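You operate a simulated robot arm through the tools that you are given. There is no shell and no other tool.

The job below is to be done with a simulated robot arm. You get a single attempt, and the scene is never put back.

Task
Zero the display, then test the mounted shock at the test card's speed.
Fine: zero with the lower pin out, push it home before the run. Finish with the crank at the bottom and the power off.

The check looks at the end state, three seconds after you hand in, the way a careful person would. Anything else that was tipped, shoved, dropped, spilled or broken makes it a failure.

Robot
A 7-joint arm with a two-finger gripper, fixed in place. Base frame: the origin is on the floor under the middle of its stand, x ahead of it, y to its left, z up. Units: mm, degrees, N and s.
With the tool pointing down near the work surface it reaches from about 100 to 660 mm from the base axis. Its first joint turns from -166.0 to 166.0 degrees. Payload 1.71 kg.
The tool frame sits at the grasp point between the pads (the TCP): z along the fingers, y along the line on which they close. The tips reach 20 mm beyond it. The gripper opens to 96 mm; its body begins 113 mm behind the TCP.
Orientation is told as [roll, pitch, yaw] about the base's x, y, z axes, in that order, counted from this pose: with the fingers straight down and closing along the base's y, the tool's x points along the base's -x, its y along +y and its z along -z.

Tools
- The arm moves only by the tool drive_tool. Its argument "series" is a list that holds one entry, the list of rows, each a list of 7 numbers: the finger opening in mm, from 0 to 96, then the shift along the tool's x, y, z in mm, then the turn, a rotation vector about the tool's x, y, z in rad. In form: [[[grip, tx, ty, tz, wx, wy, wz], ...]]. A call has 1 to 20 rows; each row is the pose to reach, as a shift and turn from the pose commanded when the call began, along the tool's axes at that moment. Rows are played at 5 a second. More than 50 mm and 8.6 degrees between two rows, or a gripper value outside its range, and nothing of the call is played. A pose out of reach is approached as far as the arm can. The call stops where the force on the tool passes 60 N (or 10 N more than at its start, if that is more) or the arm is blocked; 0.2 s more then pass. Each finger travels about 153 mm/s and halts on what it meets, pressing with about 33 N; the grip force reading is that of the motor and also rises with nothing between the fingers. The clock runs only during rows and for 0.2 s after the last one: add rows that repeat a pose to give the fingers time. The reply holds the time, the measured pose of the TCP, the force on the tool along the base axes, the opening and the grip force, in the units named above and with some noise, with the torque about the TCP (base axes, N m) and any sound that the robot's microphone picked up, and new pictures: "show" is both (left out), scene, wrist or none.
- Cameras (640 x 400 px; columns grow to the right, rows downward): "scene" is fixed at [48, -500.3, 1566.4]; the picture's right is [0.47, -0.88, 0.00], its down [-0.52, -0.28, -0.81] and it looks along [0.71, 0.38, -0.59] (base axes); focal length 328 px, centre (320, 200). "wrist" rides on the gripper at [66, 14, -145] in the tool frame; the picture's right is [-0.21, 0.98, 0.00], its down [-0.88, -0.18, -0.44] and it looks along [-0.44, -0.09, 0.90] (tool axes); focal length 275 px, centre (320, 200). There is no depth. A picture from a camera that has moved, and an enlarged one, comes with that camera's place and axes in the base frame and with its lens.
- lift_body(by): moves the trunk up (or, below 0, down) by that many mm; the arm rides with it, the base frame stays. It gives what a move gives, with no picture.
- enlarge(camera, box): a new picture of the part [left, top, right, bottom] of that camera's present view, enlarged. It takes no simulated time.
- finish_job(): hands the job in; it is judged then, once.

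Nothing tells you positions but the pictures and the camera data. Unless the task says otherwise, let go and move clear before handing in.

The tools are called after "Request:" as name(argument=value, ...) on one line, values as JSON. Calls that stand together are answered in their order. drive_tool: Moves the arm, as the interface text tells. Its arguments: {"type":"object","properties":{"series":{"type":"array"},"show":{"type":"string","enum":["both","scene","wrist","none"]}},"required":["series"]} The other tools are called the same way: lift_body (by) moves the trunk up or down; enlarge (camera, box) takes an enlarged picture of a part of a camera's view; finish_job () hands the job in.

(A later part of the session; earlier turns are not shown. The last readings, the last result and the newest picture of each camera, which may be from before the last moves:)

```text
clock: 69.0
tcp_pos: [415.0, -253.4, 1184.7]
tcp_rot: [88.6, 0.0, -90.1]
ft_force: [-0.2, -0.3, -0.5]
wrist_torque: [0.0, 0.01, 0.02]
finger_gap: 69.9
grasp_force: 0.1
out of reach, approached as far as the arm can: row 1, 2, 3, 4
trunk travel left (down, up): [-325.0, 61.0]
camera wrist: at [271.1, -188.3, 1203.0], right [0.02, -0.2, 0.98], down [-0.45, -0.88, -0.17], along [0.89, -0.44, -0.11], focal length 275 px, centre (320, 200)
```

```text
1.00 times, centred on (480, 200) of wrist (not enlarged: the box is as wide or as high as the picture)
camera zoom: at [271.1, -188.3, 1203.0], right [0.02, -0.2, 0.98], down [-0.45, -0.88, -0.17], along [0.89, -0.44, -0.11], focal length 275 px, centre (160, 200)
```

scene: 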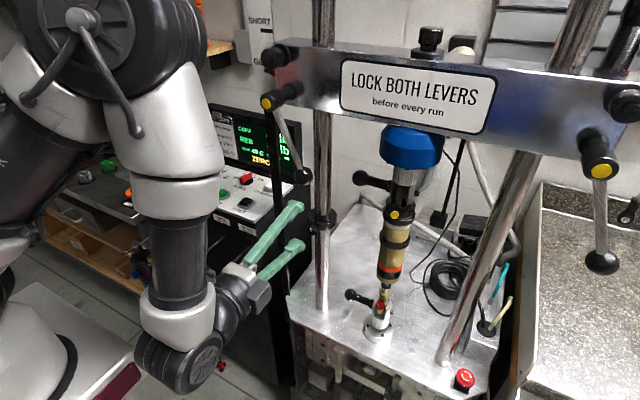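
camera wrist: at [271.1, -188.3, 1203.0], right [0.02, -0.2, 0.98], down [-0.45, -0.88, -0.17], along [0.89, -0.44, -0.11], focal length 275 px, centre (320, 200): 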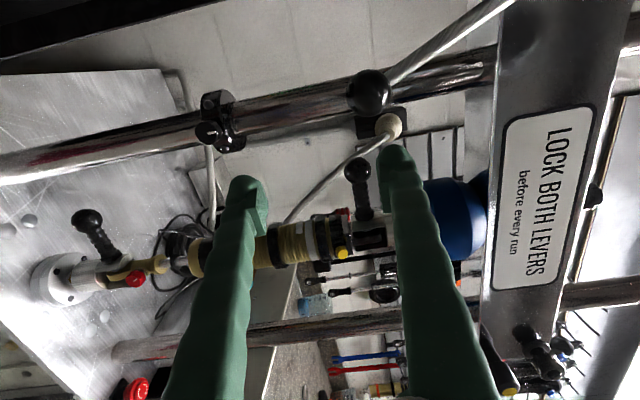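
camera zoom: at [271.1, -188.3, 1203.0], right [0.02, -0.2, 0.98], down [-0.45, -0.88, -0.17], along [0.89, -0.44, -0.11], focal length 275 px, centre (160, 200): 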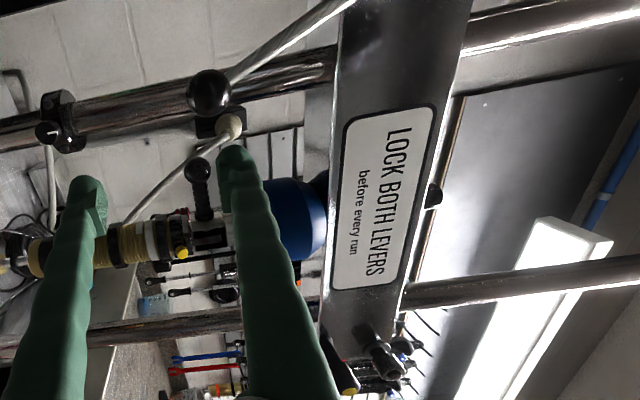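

Request:
drive_tool(series=[[[70, 0, 0, 0, 0, 0.13, 0], [70, 0, 0, 0, 0, 0.26, 0], [70, 0, 0, 0, 0, 0.39, 0], [70, 0, 0, 0, 0, 0.52, 0], [70, 0, 0, 0, 0, 0.52, 0]]], show="both")

Request:
enlarge(camera="wrist", box=[340, 20, 640, 220])

```text
clock: 70.2
tcp_pos: [415.4, -252.9, 1186.5]
tcp_rot: [88.8, 0.6, -60.2]
ft_force: [0.1, 0.0, -0.2]
wrist_torque: [-0.02, 0.0, 0.02]
finger_gap: 69.9
grasp_force: 0.1
trunk travel left (down, up): [-325.0, 61.0]
camera wrist: at [257.2, -268.7, 1204.7], right [0.13, -0.18, 0.98], down [0.05, -0.98, -0.18], along [0.99, 0.07, -0.12], focal length 275 px, centre (320, 200)
```

scene: 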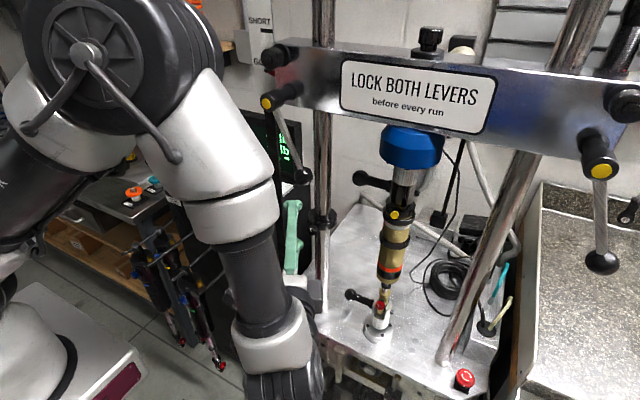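
wrist: 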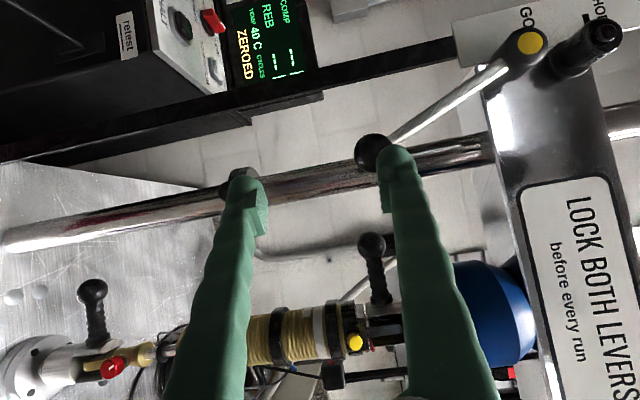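

```text
2.00 times, centred on (490, 120) of wrist
camera zoom: at [257.2, -268.7, 1204.7], right [0.13, -0.18, 0.98], down [0.05, -0.98, -0.18], along [0.99, 0.07, -0.12], focal length 551 px, centre (-20, 360)
```

zoom: 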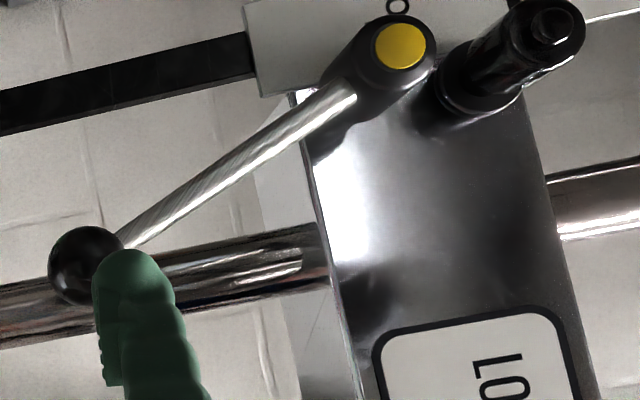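

From this front view both levers sit firmly at the same off-vertical angle (a loose lever would hang straight down), and the display reads ZEROED. Now I'll swing back to tool-down and head for START.

Request:
drive_tool(series=[[[40, 13, 5, 5, 0.1277, 0.0228, -0.0232], [0, 27, 9, 10, 0.2554, 0.0455, -0.0464], [0, 40, 14, 16, 0.3831, 0.0683, -0.0697], [0, 53, 18, 21, 0.5108, 0.091, -0.0929], [0, 66, 23, 26, 0.6385, 0.1138, -0.1161], [0, 80, 27, 31, 0.7663, 0.1365, -0.1393], [0, 93, 32, 36, 0.894, 0.1593, -0.1625], [0, 106, 37, 41, 1.0217, 0.182, -0.1857], [0, 120, 41, 47, 1.1494, 0.2048, -0.209], [0, 133, 46, 52, 1.2771, 0.2275, -0.2322], [0, 146, 50, 57, 1.4048, 0.2503, -0.2554], [0, 159.6, 54.8, 62.1, 1.5325, 0.273, -0.2786], [0, 159.6, 54.8, 62.1, 1.5325, 0.273, -0.2786]]], show="both")

```text
clock: 73.0
tcp_pos: [389.7, -81.8, 1240.8]
tcp_rot: [0.0, 0.5, -40.0]
ft_force: [0.1, 0.5, 0.2]
wrist_torque: [0.0, 0.02, 0.01]
finger_gap: 0.1
grasp_force: 29.4
trunk travel left (down, up): [-325.0, 61.0]
camera wrist: at [351.0, -31.6, 1386.8], right [0.79, 0.62, 0.0], down [0.56, -0.71, 0.44], along [0.27, -0.34, -0.9], focal length 275 px, centre (320, 200)
```

scene: 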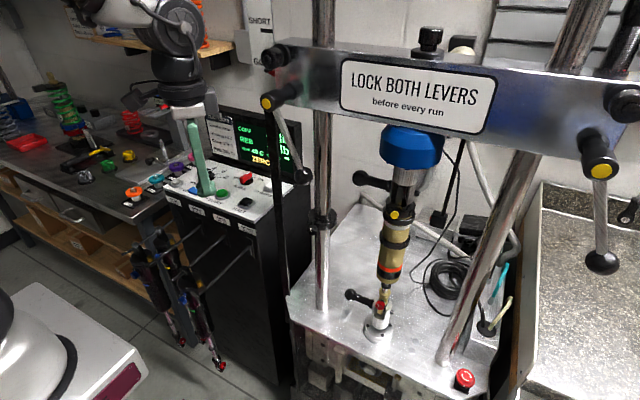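
wrist: 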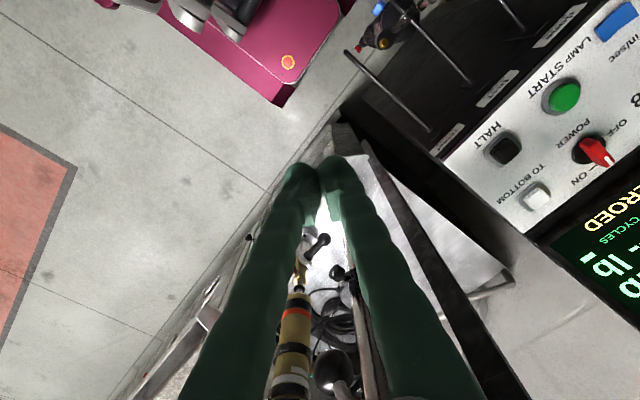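

Request:
drive_tool(series=[[[0, -4, 38, 5, -0.023, -0.063, -0.085], [0, -8, 76, 15, -0.046, -0.126, -0.171], [0, -12, 115, 30, -0.069, -0.188, -0.256], [0, -16, 154, 50, -0.091, -0.251, -0.341], [0, -20, 193, 70, -0.114, -0.314, -0.426], [0, -24, 232, 95, -0.137, -0.377, -0.512], [0, -28, 271, 118, -0.16, -0.439, -0.597], [0, -31.6, 309.7, 140.8, -0.1828, -0.502, -0.682], [0, -31.6, 309.7, 140.8, -0.1828, -0.502, -0.682], [0, -31.6, 309.7, 140.8, -0.1828, -0.502, -0.682]]], show="both")

Request:
enlarge(camera="wrist", box=[180, 60, 480, 400])

Request:
enlarge(camera="scene", box=[160, 110, 300, 230])

```text
clock: 75.2
tcp_pos: [613.3, 136.0, 1103.4]
tcp_rot: [0.6, -29.5, -0.3]
ft_force: [0.0, -0.6, 0.3]
wrist_torque: [0.03, 0.0, 0.01]
finger_gap: 0.0
grasp_force: 29.0
trunk travel left (down, up): [-325.0, 61.0]
camera wrist: at [484.5, 147.3, 1198.1], right [0.18, 0.98, 0.11], down [0.54, -0.19, 0.82], along [0.82, -0.09, -0.56], focal length 275 px, centre (320, 200)
```

scene: 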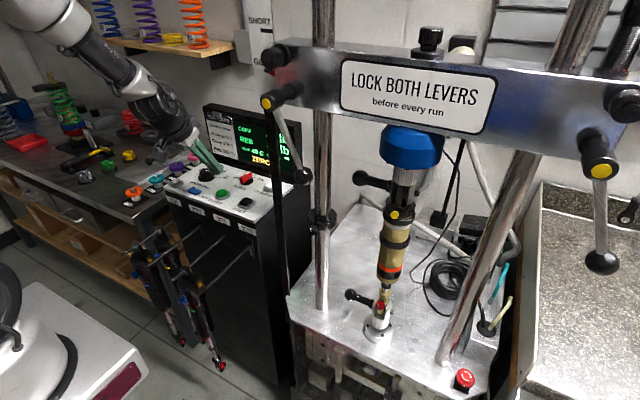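
wrist: 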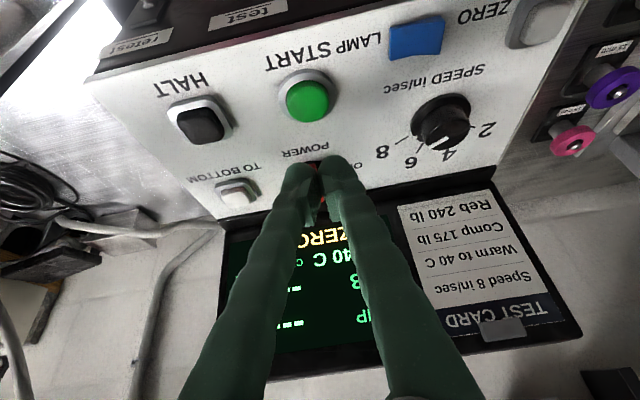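

```text
1.18 times, centred on (330, 230) of wrist
camera zoom: at [484.5, 147.3, 1198.1], right [0.18, 0.98, 0.11], down [0.54, -0.19, 0.82], along [0.82, -0.09, -0.56], focal length 324 px, centre (308, 165)
```

zoom: 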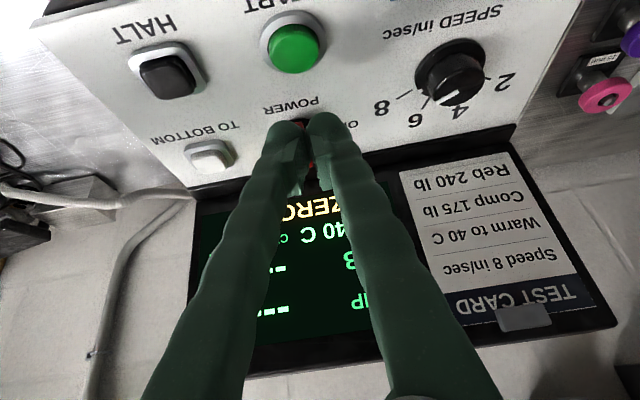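

```text
3.33 times, centred on (230, 170) of scene
camera zoom: at [48.0, -500.3, 1566.4], right [0.47, -0.88, 0.0], down [-0.52, -0.28, -0.81], along [0.71, 0.38, -0.59], focal length 1095 px, centre (620, 300)
```

zoom: 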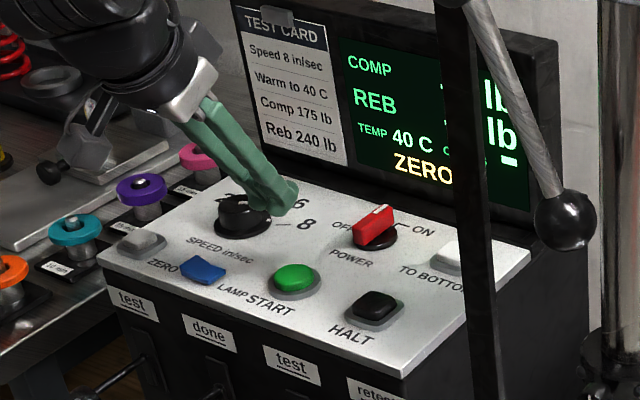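

START is directly below at about [618, 134]. Descending to just above it.

Request:
drive_tool(series=[[[0, 10, -1, 18, 0, 0, 0], [0, 20, -2, 36, 0, 0, 0], [0, 28.7, -2, 50.8, 0, 0, 0], [0, 30.5, -2, 54, 0, 0, 0], [0, 30.5, -2, 54, 0, 0, 0]]], show="wrist")

Request:
enlarge(camera="wrist", box=[220, 80, 420, 240])

Request:
enlarge(camera="scene", box=[180, 150, 270, 220])

```text
clock: 76.4
tcp_pos: [612.7, 132.5, 1038.1]
tcp_rot: [0.6, -29.6, -0.4]
ft_force: [-0.2, 0.5, 0.5]
wrist_torque: [0.01, 0.04, 0.01]
finger_gap: 0.1
grasp_force: 29.2
trunk travel left (down, up): [-325.0, 61.0]
camera wrist: at [484.9, 144.3, 1134.3], right [0.18, 0.98, 0.11], down [0.54, -0.19, 0.82], along [0.82, -0.09, -0.56], focal length 275 px, centre (320, 200)
```

wrist: 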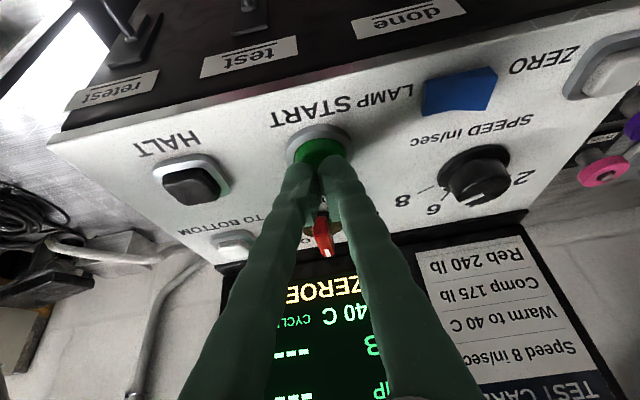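

```text
2.50 times, centred on (320, 160) of wrist
camera zoom: at [484.9, 144.3, 1134.3], right [0.18, 0.98, 0.11], down [0.54, -0.19, 0.82], along [0.82, -0.09, -0.56], focal length 688 px, centre (320, 300)
```

zoom: 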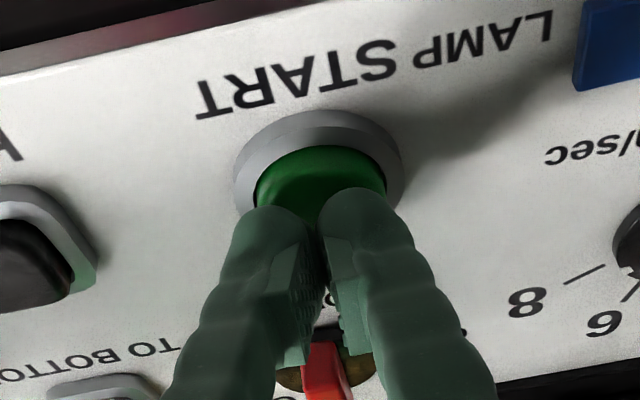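

```text
5.71 times, centred on (225, 185) of scene
camera zoom: at [48.0, -500.3, 1566.4], right [0.47, -0.88, 0.0], down [-0.52, -0.28, -0.81], along [0.71, 0.38, -0.59], focal length 1876 px, centre (863, 286)
```

zoom: 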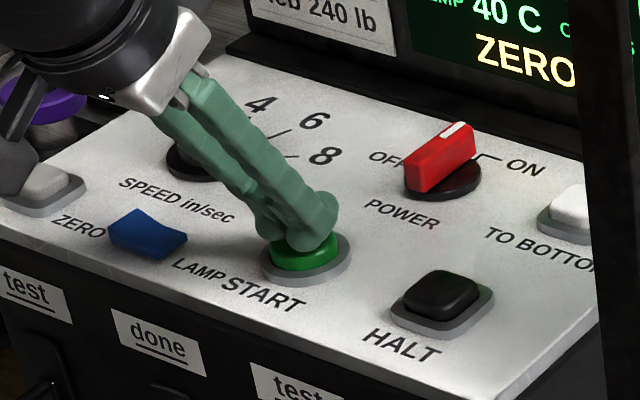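

The tips are a few mm above START. Pressing it now in small steps.

Request:
drive_tool(series=[[[0, 1.5, 1.5, 2.6, 0, 0, 0], [0, 3, 1.5, 5.2, 0, 0, 0], [0, 4.4, 1.5, 7.8, 0, 0, 0], [0, 4.4, 1.5, 7.8, 0, 0, 0]]], show="both")

Request:
enlarge(camera="scene", box=[180, 100, 320, 220])

```text
clock: 77.4
tcp_pos: [614.1, 133.7, 1030.5]
tcp_rot: [0.7, -29.7, -0.3]
ft_force: [-0.4, -1.7, 6.9]
wrist_torque: [0.0, 0.0, -0.04]
finger_gap: 6.0
grasp_force: 29.6
trunk travel left (down, up): [-325.0, 61.0]
heard: click
camera wrist: at [485.5, 146.0, 1124.6], right [0.18, 0.98, 0.11], down [0.54, -0.19, 0.82], along [0.82, -0.09, -0.56], focal length 275 px, centre (320, 200)
```

scene: 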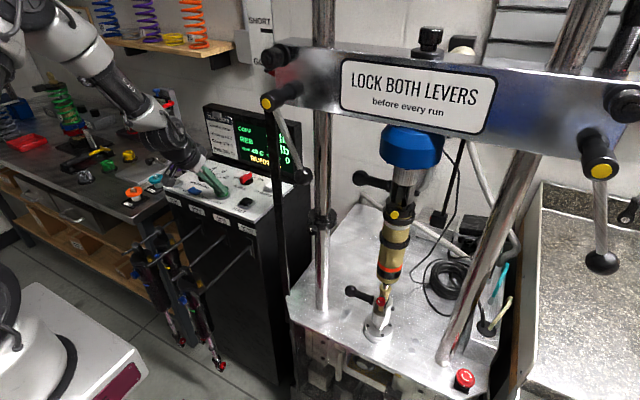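
wrist: 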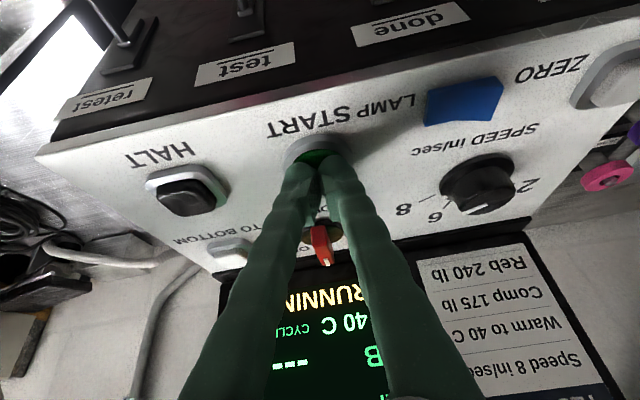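

```text
3.33 times, centred on (250, 160) of scene
camera zoom: at [48.0, -500.3, 1566.4], right [0.47, -0.88, 0.0], down [-0.52, -0.28, -0.81], along [0.71, 0.38, -0.59], focal length 1095 px, centre (553, 333)
```

zoom: 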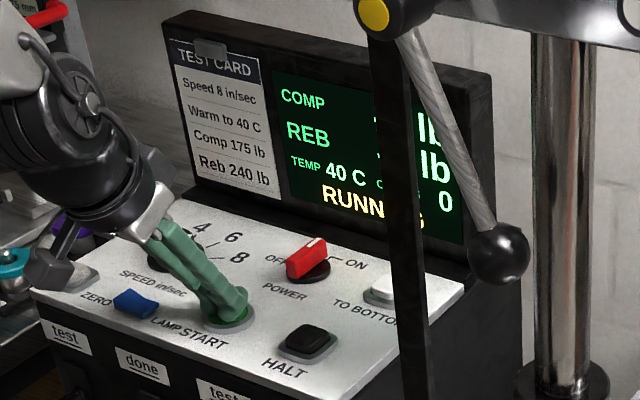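

It's RUNNING. I'll lift off START and shift over above HALT while watching the display.

Request:
drive_tool(series=[[[0, -10, 0, -17, 0, 0, 0], [0, -20, -10, -35, 0, 0, 0], [0, -20, -45, -35, 0, 0, 0], [0, -20, -85, -35, 0, 0, 0], [0, -20, -90, -35, 0, 0, 0]]], show="both")

Request:
enlarge(camera="scene", box=[180, 100, 320, 220])

Request:
enlarge(camera="wrist", box=[150, 200, 480, 400])

Request:
enlarge(camera="scene", box=[310, 100, 450, 360])

```text
clock: 78.6
tcp_pos: [613.8, 44.6, 1067.1]
tcp_rot: [0.5, -29.6, -0.3]
ft_force: [0.1, 0.2, 0.3]
wrist_torque: [-0.03, -0.02, -0.04]
finger_gap: 0.1
grasp_force: 29.2
trunk travel left (down, up): [-325.0, 61.0]
camera wrist: at [485.7, 55.6, 1162.9], right [0.18, 0.98, 0.11], down [0.54, -0.19, 0.82], along [0.82, -0.09, -0.56], focal length 275 px, centre (320, 200)
```

scene: 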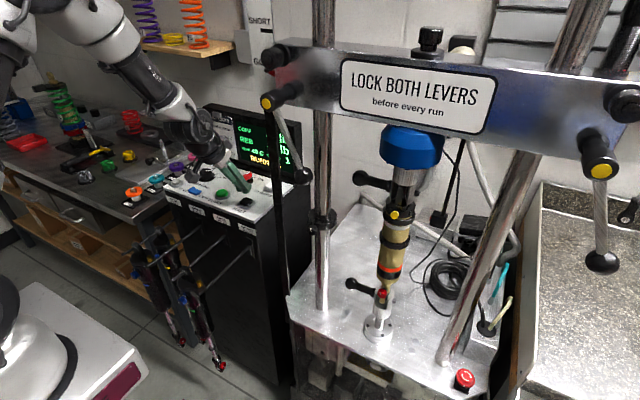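
wrist: 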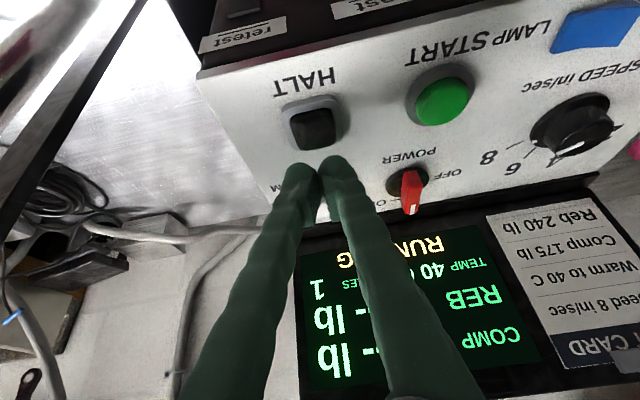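

```text
3.33 times, centred on (250, 160) of scene
camera zoom: at [48.0, -500.3, 1566.4], right [0.47, -0.88, 0.0], down [-0.52, -0.28, -0.81], along [0.71, 0.38, -0.59], focal length 1095 px, centre (553, 333)
```

zoom: 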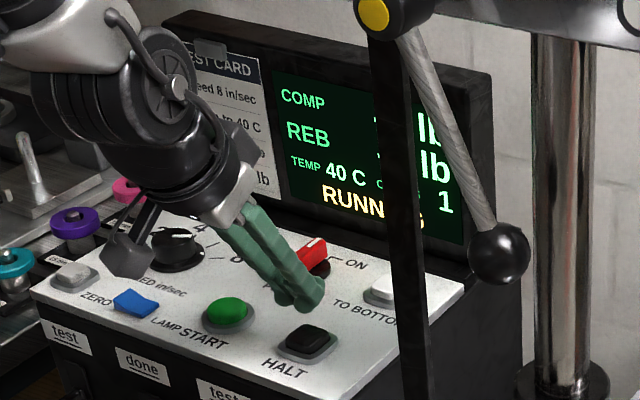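

```text
1.94 times, centred on (315, 300) of wrist
camera zoom: at [485.7, 55.6, 1162.9], right [0.18, 0.98, 0.11], down [0.54, -0.19, 0.82], along [0.82, -0.09, -0.56], focal length 534 px, centre (330, 6)
```

zoom: 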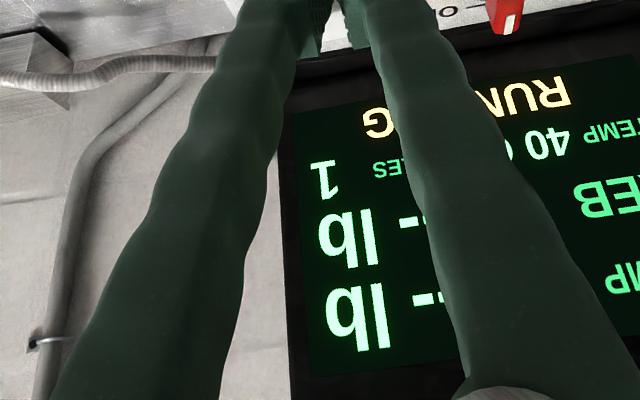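

```text
1.54 times, centred on (380, 230) of scene
camera zoom: at [48.0, -500.3, 1566.4], right [0.47, -0.88, 0.0], down [-0.52, -0.28, -0.81], along [0.71, 0.38, -0.59], focal length 505 px, centre (228, 154)
```

zoom: 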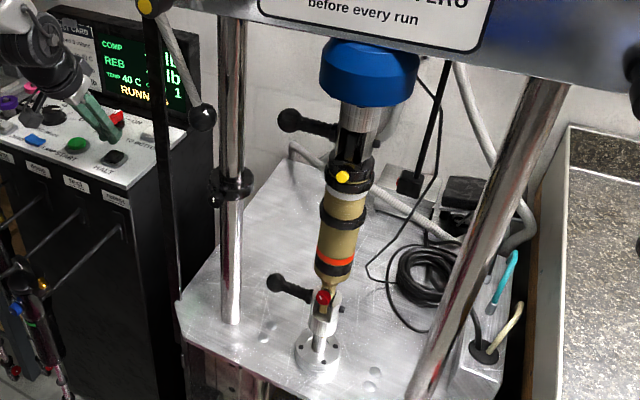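

Running normally; cycle count is 1 and the bar is steady. I'll wait here for the readings.

Request:
drive_tool(series=[[[0, 0, 0, 0, 0, 0, 0], [0, 0, 0, 0, 0, 0, 0], [0, 0, 0, 0, 0, 0, 0], [0, 0, 0, 0, 0, 0, 0], [0, 0, 0, 0, 0, 0, 0], [0, 0, 0, 0, 0, 0, 0], [0, 0, 0, 0, 0, 0, 0], [0, 0, 0, 0, 0, 0, 0], [0, 0, 0, 0, 0, 0, 0], [0, 0, 0, 0, 0, 0, 0]]], show="both")

Request:
enlarge(camera="scene", box=[180, 100, 320, 220])

```text
clock: 80.8
tcp_pos: [614.0, 43.3, 1067.2]
tcp_rot: [0.5, -29.6, -0.3]
ft_force: [0.9, 0.2, -0.7]
wrist_torque: [0.01, 0.01, 0.0]
finger_gap: 0.1
grasp_force: 29.4
trunk travel left (down, up): [-325.0, 61.0]
camera wrist: at [485.6, 55.6, 1162.9], right [0.18, 0.98, 0.11], down [0.54, -0.19, 0.82], along [0.82, -0.09, -0.56], focal length 275 px, centre (320, 200)
```

scene: 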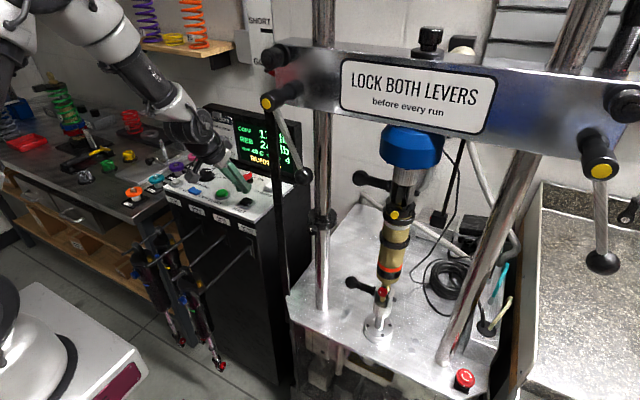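
wrist: 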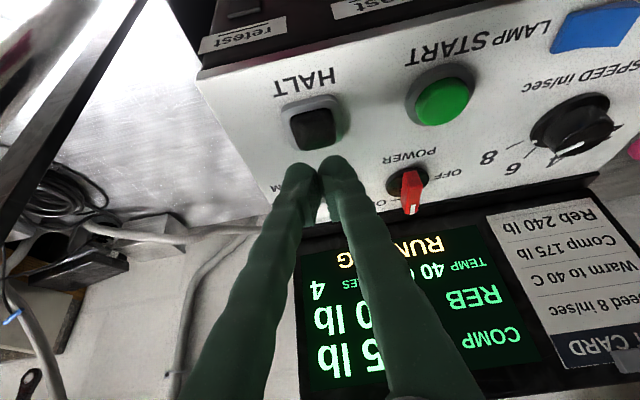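

```text
3.33 times, centred on (250, 160) of scene
camera zoom: at [48.0, -500.3, 1566.4], right [0.47, -0.88, 0.0], down [-0.52, -0.28, -0.81], along [0.71, 0.38, -0.59], focal length 1095 px, centre (553, 333)
```

zoom: 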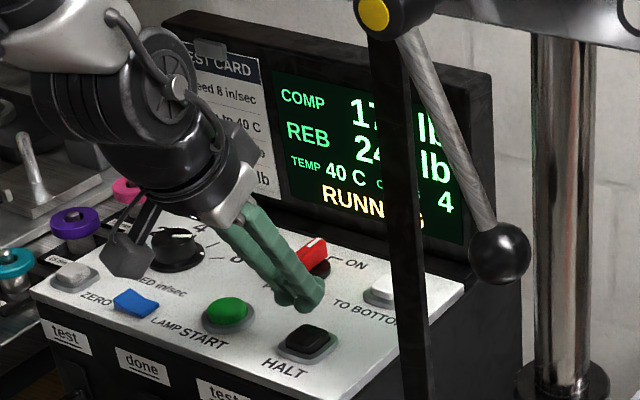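

Readings are in (COMP 175, REB 240, cycle 4), matching the card. I'll wait a couple more seconds to see whether it completes by itself.

Request:
drive_tool(series=[[[0, 0, 0, 0, 0, 0, 0], [0, 0, 0, 0, 0, 0, 0], [0, 0, 0, 0, 0, 0, 0], [0, 0, 0, 0, 0, 0, 0], [0, 0, 0, 0, 0, 0, 0], [0, 0, 0, 0, 0, 0, 0], [0, 0, 0, 0, 0, 0, 0], [0, 0, 0, 0, 0, 0, 0], [0, 0, 0, 0, 0, 0, 0], [0, 0, 0, 0, 0, 0, 0]]], show="both")

Request:
enlarge(camera="scene", box=[180, 100, 320, 220])

Request:
enlarge(camera="wrist", box=[150, 200, 560, 400])

```text
clock: 83.0
tcp_pos: [614.2, 43.3, 1068.1]
tcp_rot: [0.4, -29.5, -0.2]
ft_force: [0.5, 0.8, 0.3]
wrist_torque: [-0.01, 0.03, -0.03]
finger_gap: 0.0
grasp_force: 29.6
trunk travel left (down, up): [-325.0, 61.0]
camera wrist: at [485.6, 55.5, 1162.9], right [0.18, 0.98, 0.11], down [0.54, -0.19, 0.82], along [0.82, -0.09, -0.56], focal length 275 px, centre (320, 200)
```

scene: 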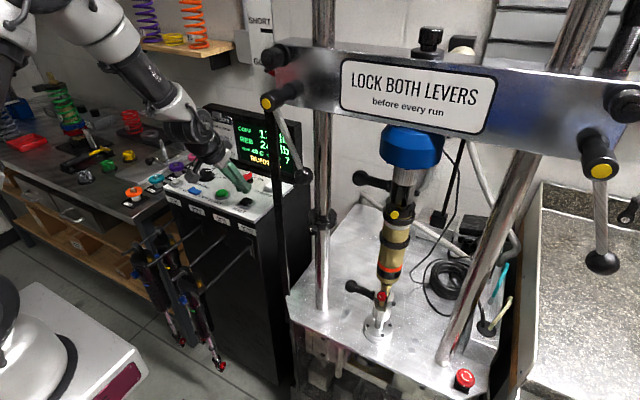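
wrist: 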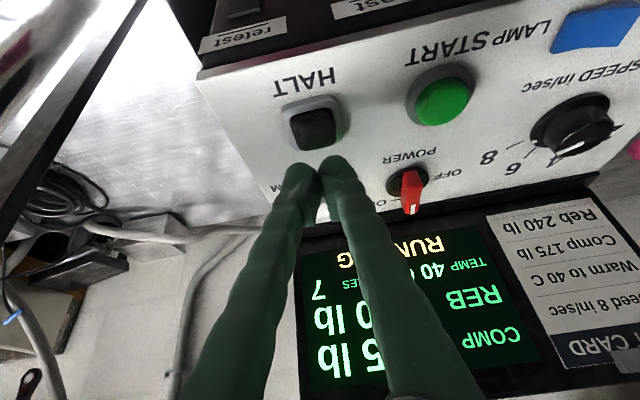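

```text
3.33 times, centred on (250, 160) of scene
camera zoom: at [48.0, -500.3, 1566.4], right [0.47, -0.88, 0.0], down [-0.52, -0.28, -0.81], along [0.71, 0.38, -0.59], focal length 1095 px, centre (553, 333)
```

zoom: 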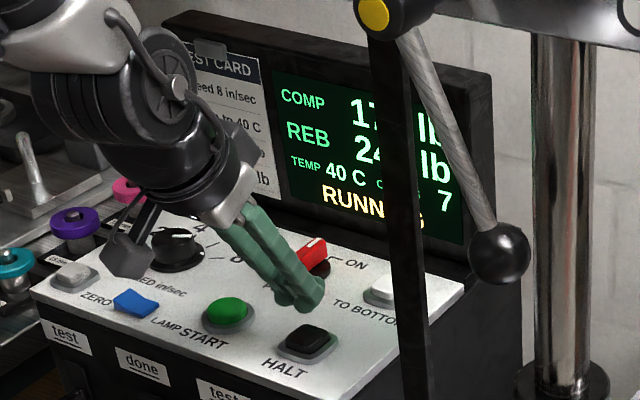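

```text
1.56 times, centred on (355, 300) of wrist
camera zoom: at [485.6, 55.5, 1162.9], right [0.18, 0.98, 0.11], down [0.54, -0.19, 0.82], along [0.82, -0.09, -0.56], focal length 430 px, centre (265, 44)
```

zoom: 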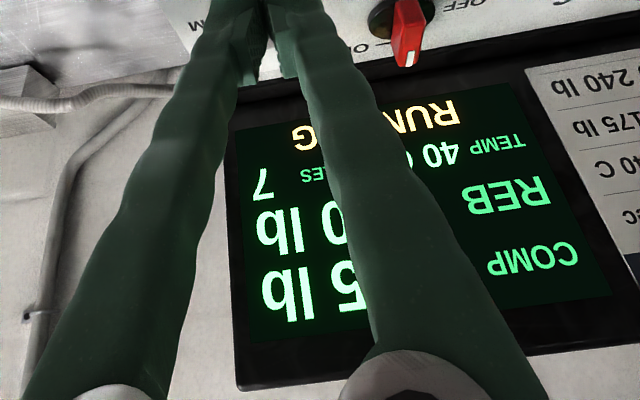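

The run is steady at COMP 175 / REB 240, cycle 7. It won't stop by itself, so I'll press HALT now.

Request:
drive_tool(series=[[[0, 8, 1, 13, 0, 0, 0], [0, 15, 1, 25, 0, 0, 0], [0, 17, 1, 28, 0, 0, 0], [0, 18.5, 1, 30.5, 0, 0, 0], [0, 19.6, 1, 32.5, 0, 0, 0], [0, 19.6, 1, 32.5, 0, 0, 0]]], show="both")

Request:
enlarge(camera="scene", box=[180, 100, 320, 220])

```text
clock: 84.4
tcp_pos: [612.6, 46.0, 1031.4]
tcp_rot: [0.5, -29.7, -0.3]
ft_force: [1.1, 0.1, 1.5]
wrist_torque: [0.0, -0.08, 0.05]
finger_gap: 0.0
grasp_force: 29.2
trunk travel left (down, up): [-325.0, 61.0]
heard: click
camera wrist: at [483.9, 57.5, 1125.7], right [0.18, 0.98, 0.11], down [0.54, -0.19, 0.82], along [0.82, -0.09, -0.56], focal length 275 px, centre (320, 200)
```

scene: 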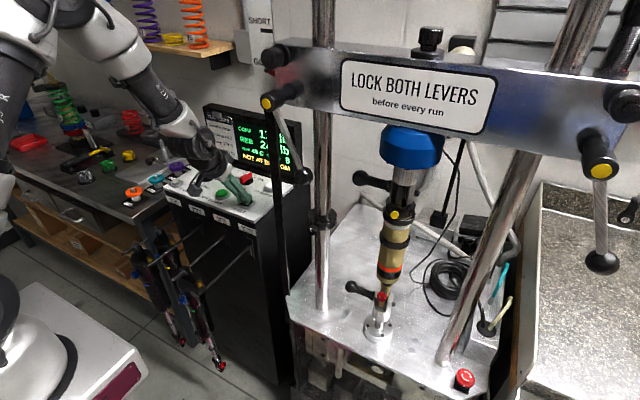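
wrist: 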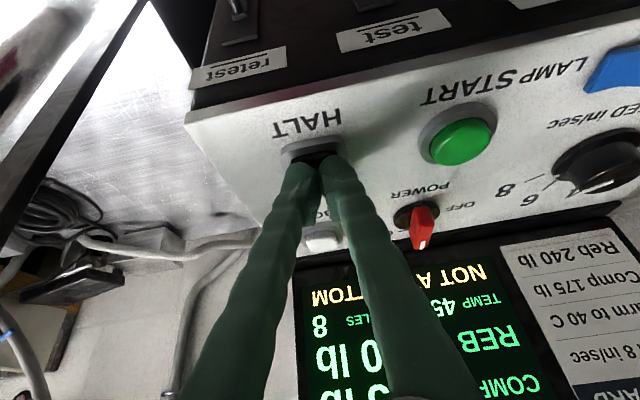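

```text
3.33 times, centred on (250, 160) of scene
camera zoom: at [48.0, -500.3, 1566.4], right [0.47, -0.88, 0.0], down [-0.52, -0.28, -0.81], along [0.71, 0.38, -0.59], focal length 1095 px, centre (553, 333)
```

zoom: 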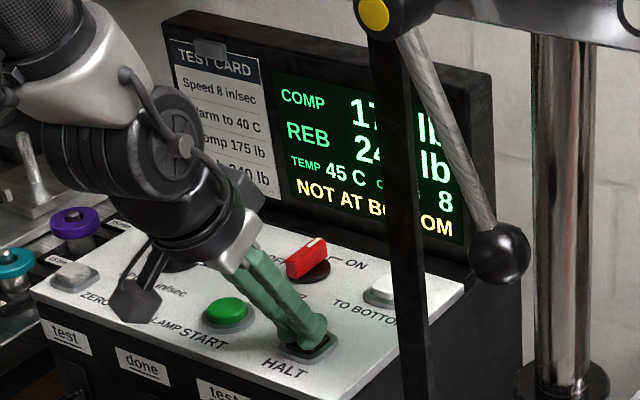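

Halted; the display says NOT AT BOTTOM. Next is TO BOTTOM at about [714, 35] – lifting and moving over it.

Request:
drive_tool(series=[[[0, -10, 0, -17, 0, 0, 0], [0, -22, 0, -38, 0, 0, 0], [0, -55, -3, -20, 0, 0, 0], [0, -92, -7, 3, 0, 0, 0], [0, -96, -9, 5, 0, 0, 0], [0, -96, -9, 5, 0, 0, 0]]], show="both")

Request:
enlarge(camera="wrist", box=[200, 60, 480, 300])

Request:
enlarge(camera="scene", box=[200, 110, 320, 220])

```text
clock: 85.8
tcp_pos: [700.1, 38.1, 1073.5]
tcp_rot: [0.5, -29.6, -0.3]
ft_force: [-0.3, -0.2, 0.4]
wrist_torque: [-0.02, 0.0, 0.0]
finger_gap: 0.1
grasp_force: 29.4
trunk travel left (down, up): [-325.0, 61.0]
camera wrist: at [572.2, 49.4, 1168.8], right [0.18, 0.98, 0.11], down [0.54, -0.19, 0.82], along [0.82, -0.09, -0.56], focal length 275 px, centre (320, 200)
```

scene: 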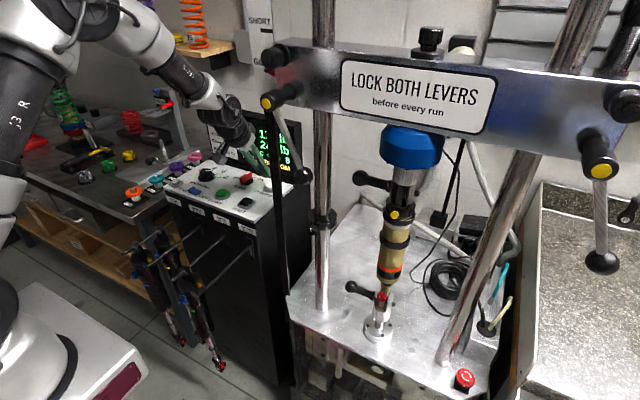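
wrist: 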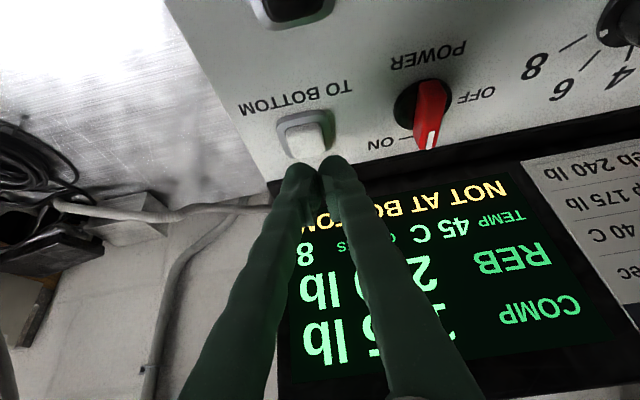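

```text
1.67 times, centred on (340, 180) of wrist
camera zoom: at [572.2, 49.4, 1168.8], right [0.18, 0.98, 0.11], down [0.54, -0.19, 0.82], along [0.82, -0.09, -0.56], focal length 459 px, centre (287, 233)
```

zoom: 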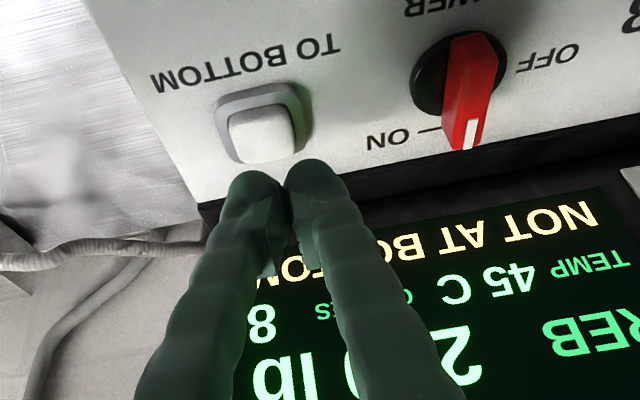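

```text
3.64 times, centred on (260, 165) of scene
camera zoom: at [48.0, -500.3, 1566.4], right [0.47, -0.88, 0.0], down [-0.52, -0.28, -0.81], along [0.71, 0.38, -0.59], focal length 1194 px, centre (538, 327)
```

zoom: 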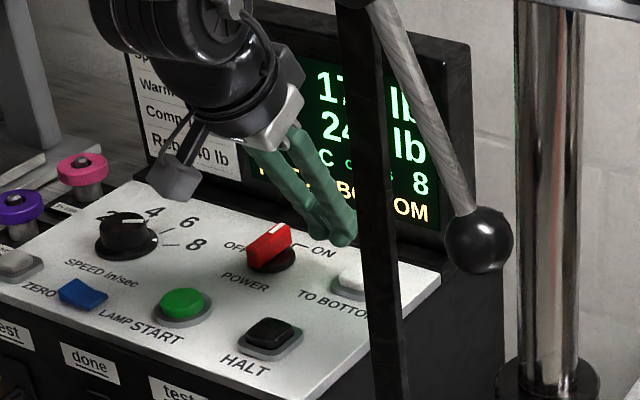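

TO BOTTOM is at about [717, 27]. Moving to just above it.

Request:
drive_tool(series=[[[0, 2, -5, 12, 0, 0, 0], [0, 5, -9, 25, 0, 0, 0], [0, 7.7, -11, 37, 0, 0, 0], [0, 7.7, -11, 37, 0, 0, 0]]], show="wrist")

Request:
enlarge(camera="wrist", box=[220, 80, 420, 240])

Request:
enlarge(camera="scene", box=[220, 130, 310, 220])

```text
clock: 86.8
tcp_pos: [710.4, 25.8, 1039.5]
tcp_rot: [0.5, -29.6, -0.3]
ft_force: [-0.5, 1.2, -0.7]
wrist_torque: [-0.01, 0.01, 0.04]
finger_gap: 0.2
grasp_force: 29.5
trunk travel left (down, up): [-325.0, 61.0]
camera wrist: at [581.8, 37.6, 1134.4], right [0.18, 0.98, 0.11], down [0.54, -0.19, 0.82], along [0.82, -0.09, -0.56], focal length 275 px, centre (320, 200)
```

wrist: 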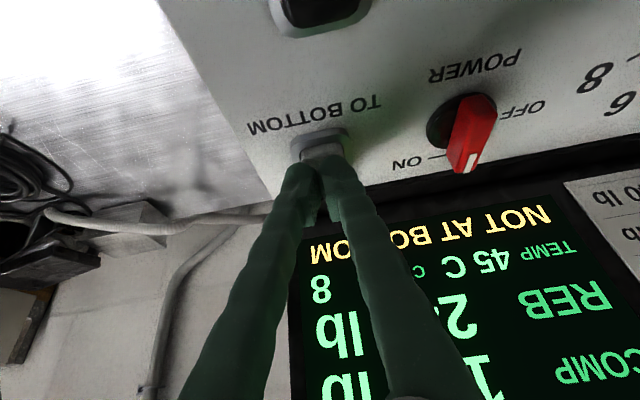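

```text
2.50 times, centred on (320, 160) of wrist
camera zoom: at [581.8, 37.6, 1134.4], right [0.18, 0.98, 0.11], down [0.54, -0.19, 0.82], along [0.82, -0.09, -0.56], focal length 688 px, centre (320, 300)
```

zoom: 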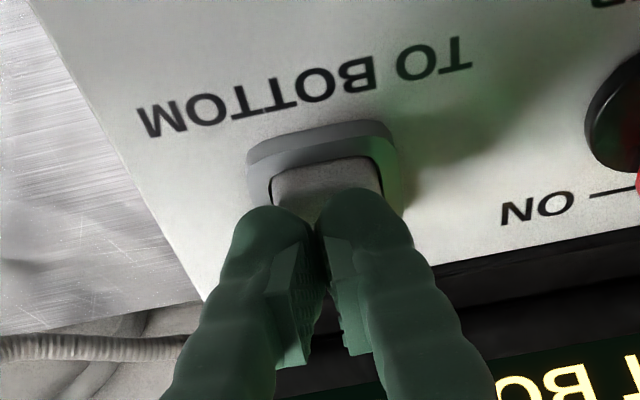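

```text
4.44 times, centred on (265, 175) of scene
camera zoom: at [48.0, -500.3, 1566.4], right [0.47, -0.88, 0.0], down [-0.52, -0.28, -0.81], along [0.71, 0.38, -0.59], focal length 1459 px, centre (564, 311)
```

zoom: 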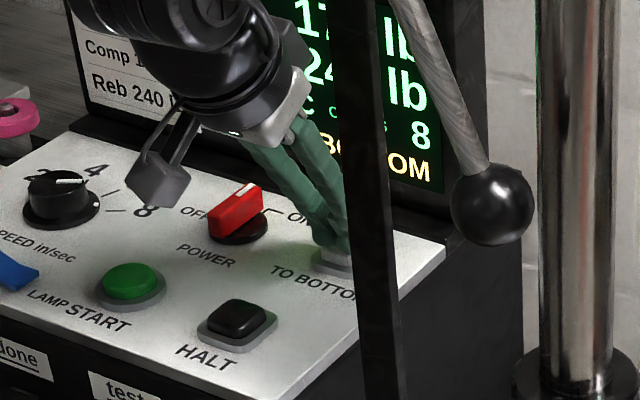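

Lined up; shifting 2 mm and pressing TO BOTTOM.

Request:
drive_tool(series=[[[0, 1.5, 2.5, 2.6, 0, 0, 0], [0, 3, 2.5, 5.2, 0, 0, 0], [0, 4.5, 2.5, 7.8, 0, 0, 0], [0, 5, 2.5, 8.8, 0, 0, 0], [0, 5, 2.5, 8.8, 0, 0, 0]]], show="both")

Request:
enlarge(camera="scene", box=[220, 100, 320, 200])

```text
clock: 88.0
tcp_pos: [710.3, 29.5, 1029.6]
tcp_rot: [0.4, -29.9, -0.3]
ft_force: [2.4, 3.3, 11.5]
wrist_torque: [0.05, -0.09, 0.0]
finger_gap: 5.8
grasp_force: 29.6
trunk travel left (down, up): [-325.0, 61.0]
heard: click
camera wrist: at [581.9, 40.8, 1123.8], right [0.18, 0.98, 0.11], down [0.54, -0.19, 0.82], along [0.82, -0.09, -0.56], focal length 275 px, centre (320, 200)
```

scene: 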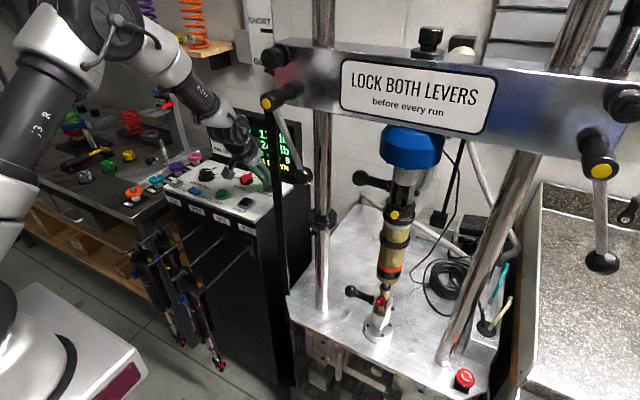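
wrist: 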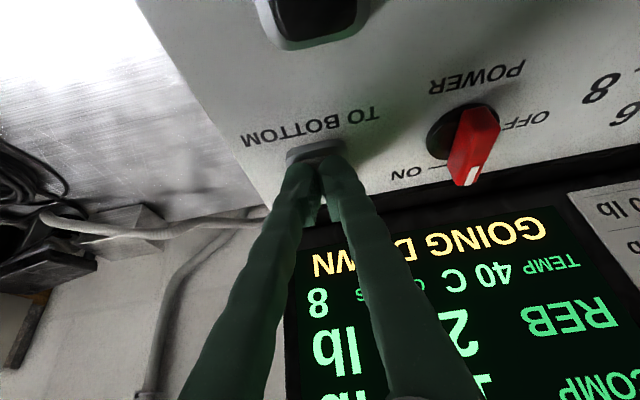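

```text
4.00 times, centred on (270, 150) of scene
camera zoom: at [48.0, -500.3, 1566.4], right [0.47, -0.88, 0.0], down [-0.52, -0.28, -0.81], along [0.71, 0.38, -0.59], focal length 1314 px, centre (520, 400)
```

zoom: 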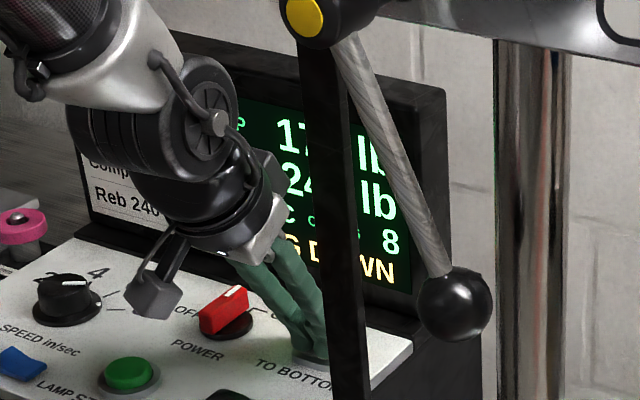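

The display says GOING DOWN. I'll lift off and watch it reach the bottom.

Request:
drive_tool(series=[[[0, -5, 0, -9, 0, 0, 0], [0, -15, 0, -26, 0, 0, 0], [0, -25, 0, -43, 0, 0, 0], [0, -25, 0, -43, 0, 0, 0], [0, -25, 0, -43, 0, 0, 0], [0, -25, 0, -43, 0, 0, 0]]], show="both")

Request:
enlarge(camera="wrist", box=[200, 160, 640, 400])

Request:
enlarge(camera="scene", box=[310, 100, 450, 360])

```text
clock: 89.4
tcp_pos: [711.0, 25.9, 1077.1]
tcp_rot: [0.5, -29.6, -0.2]
ft_force: [-0.9, -0.9, -0.3]
wrist_torque: [0.01, -0.01, -0.05]
finger_gap: 0.1
grasp_force: 29.3
trunk travel left (down, up): [-325.0, 61.0]
camera wrist: at [581.7, 38.9, 1172.8], right [0.18, 0.98, 0.11], down [0.54, -0.19, 0.82], along [0.82, -0.09, -0.56], focal length 275 px, centre (320, 200)
```

scene: 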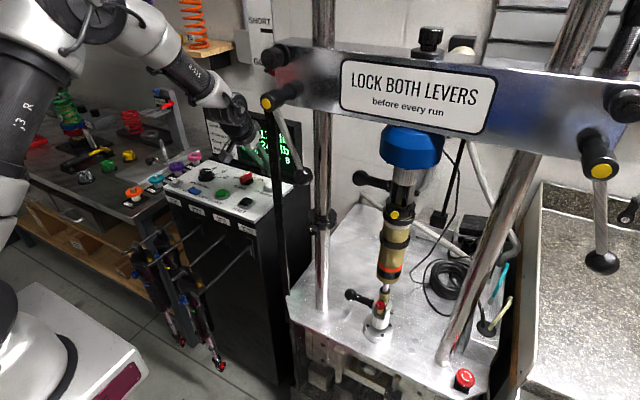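
wrist: 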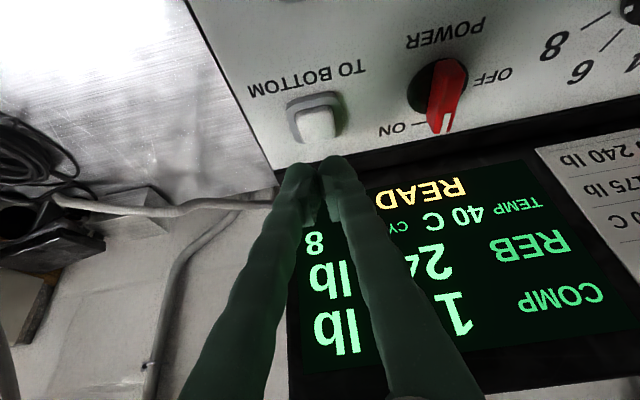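

```text
1.45 times, centred on (420, 280) of wrist
camera zoom: at [581.7, 38.9, 1172.8], right [0.18, 0.98, 0.11], down [0.54, -0.19, 0.82], along [0.82, -0.09, -0.56], focal length 400 px, centre (174, 84)
```

zoom: 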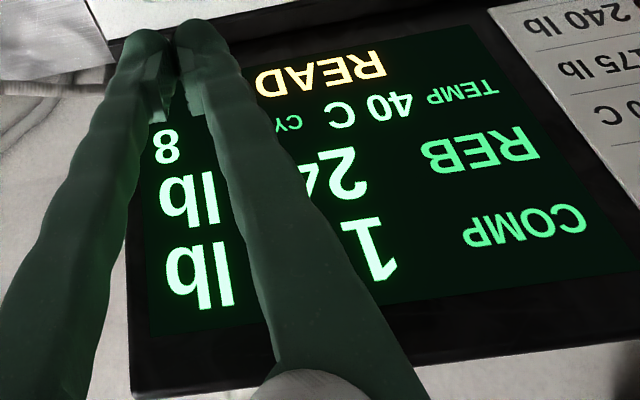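

```text
1.54 times, centred on (380, 230) of scene
camera zoom: at [48.0, -500.3, 1566.4], right [0.47, -0.88, 0.0], down [-0.52, -0.28, -0.81], along [0.71, 0.38, -0.59], focal length 505 px, centre (228, 154)
```

zoom: 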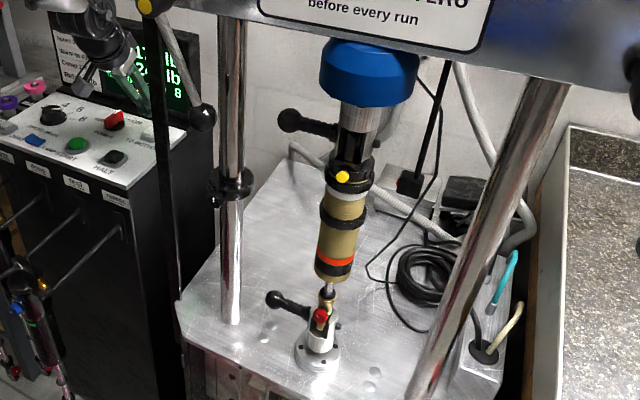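

The crank is at the bottom (display back to READY). Last step is power OFF: I'll come down on the +y side of the knob's near end so I can push it back counter-clockwise.

Request:
drive_tool(series=[[[0, 6, 32, -3, 0, 0, 0], [0, 12, 64, -7, 0, 0, 0], [0, 18, 97, -10, 0, 0, 0], [0, 23.5, 129, -13.3, 0, 0, 0], [0, 31, 129, 0, 0, 0, 0], [0, 39, 129, 14, 0, 0, 0], [0, 45, 129, 24.5, 0, 0, 0], [0, 45, 129, 24.5, 0, 0, 0]]], show="both")

Request:
enlarge(camera="scene", box=[190, 130, 290, 220])

Request:
enlarge(camera="wrist", box=[200, 60, 460, 260])

```text
clock: 91.2
tcp_pos: [683.9, 156.1, 1034.6]
tcp_rot: [0.5, -29.7, -0.3]
ft_force: [0.2, -0.3, -0.4]
wrist_torque: [0.01, 0.04, 0.0]
finger_gap: 0.0
grasp_force: 29.6
trunk travel left (down, up): [-325.0, 61.0]
camera wrist: at [555.2, 168.8, 1129.7], right [0.18, 0.98, 0.11], down [0.54, -0.19, 0.82], along [0.82, -0.09, -0.56], focal length 275 px, centre (320, 200)
```

scene: 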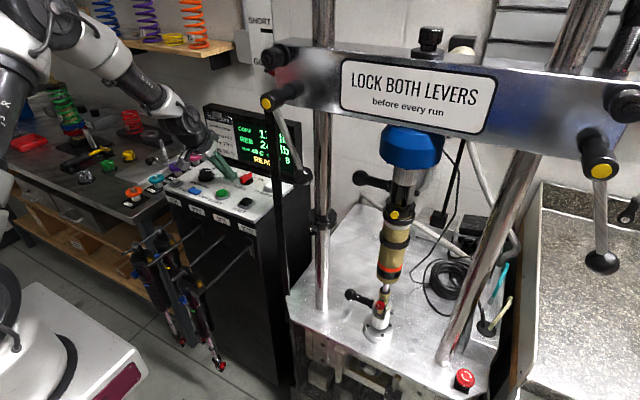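
wrist: 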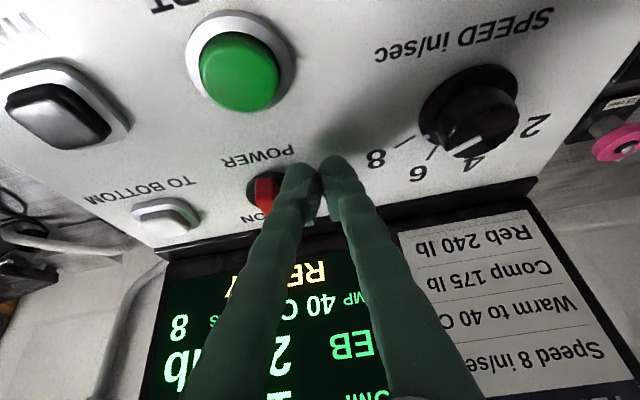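

```text
4.44 times, centred on (240, 175) of scene
camera zoom: at [48.0, -500.3, 1566.4], right [0.47, -0.88, 0.0], down [-0.52, -0.28, -0.81], along [0.71, 0.38, -0.59], focal length 1459 px, centre (676, 311)
```

zoom: 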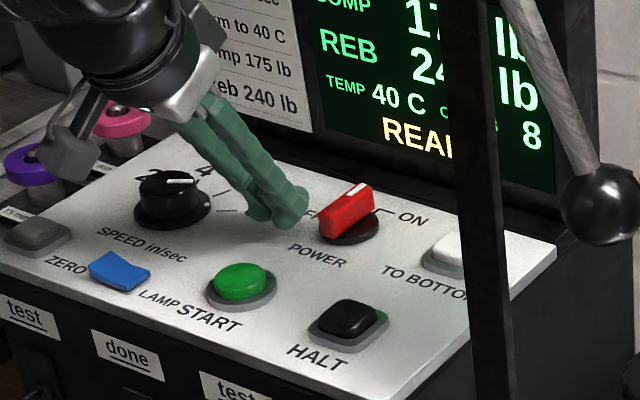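

```text
2.00 times, centred on (330, 160) of wrist
camera zoom: at [555.2, 168.8, 1129.7], right [0.18, 0.98, 0.11], down [0.54, -0.19, 0.82], along [0.82, -0.09, -0.56], focal length 551 px, centre (300, 280)
```

zoom: 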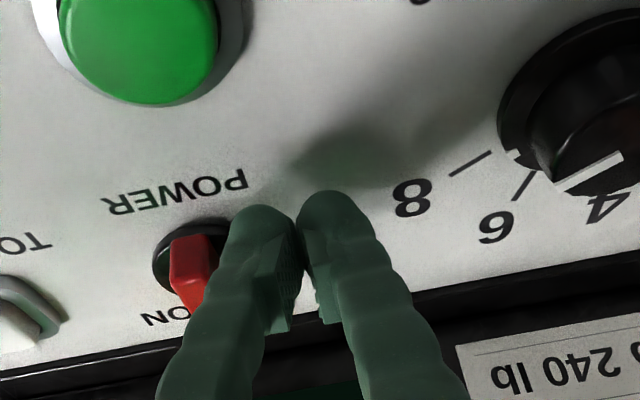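

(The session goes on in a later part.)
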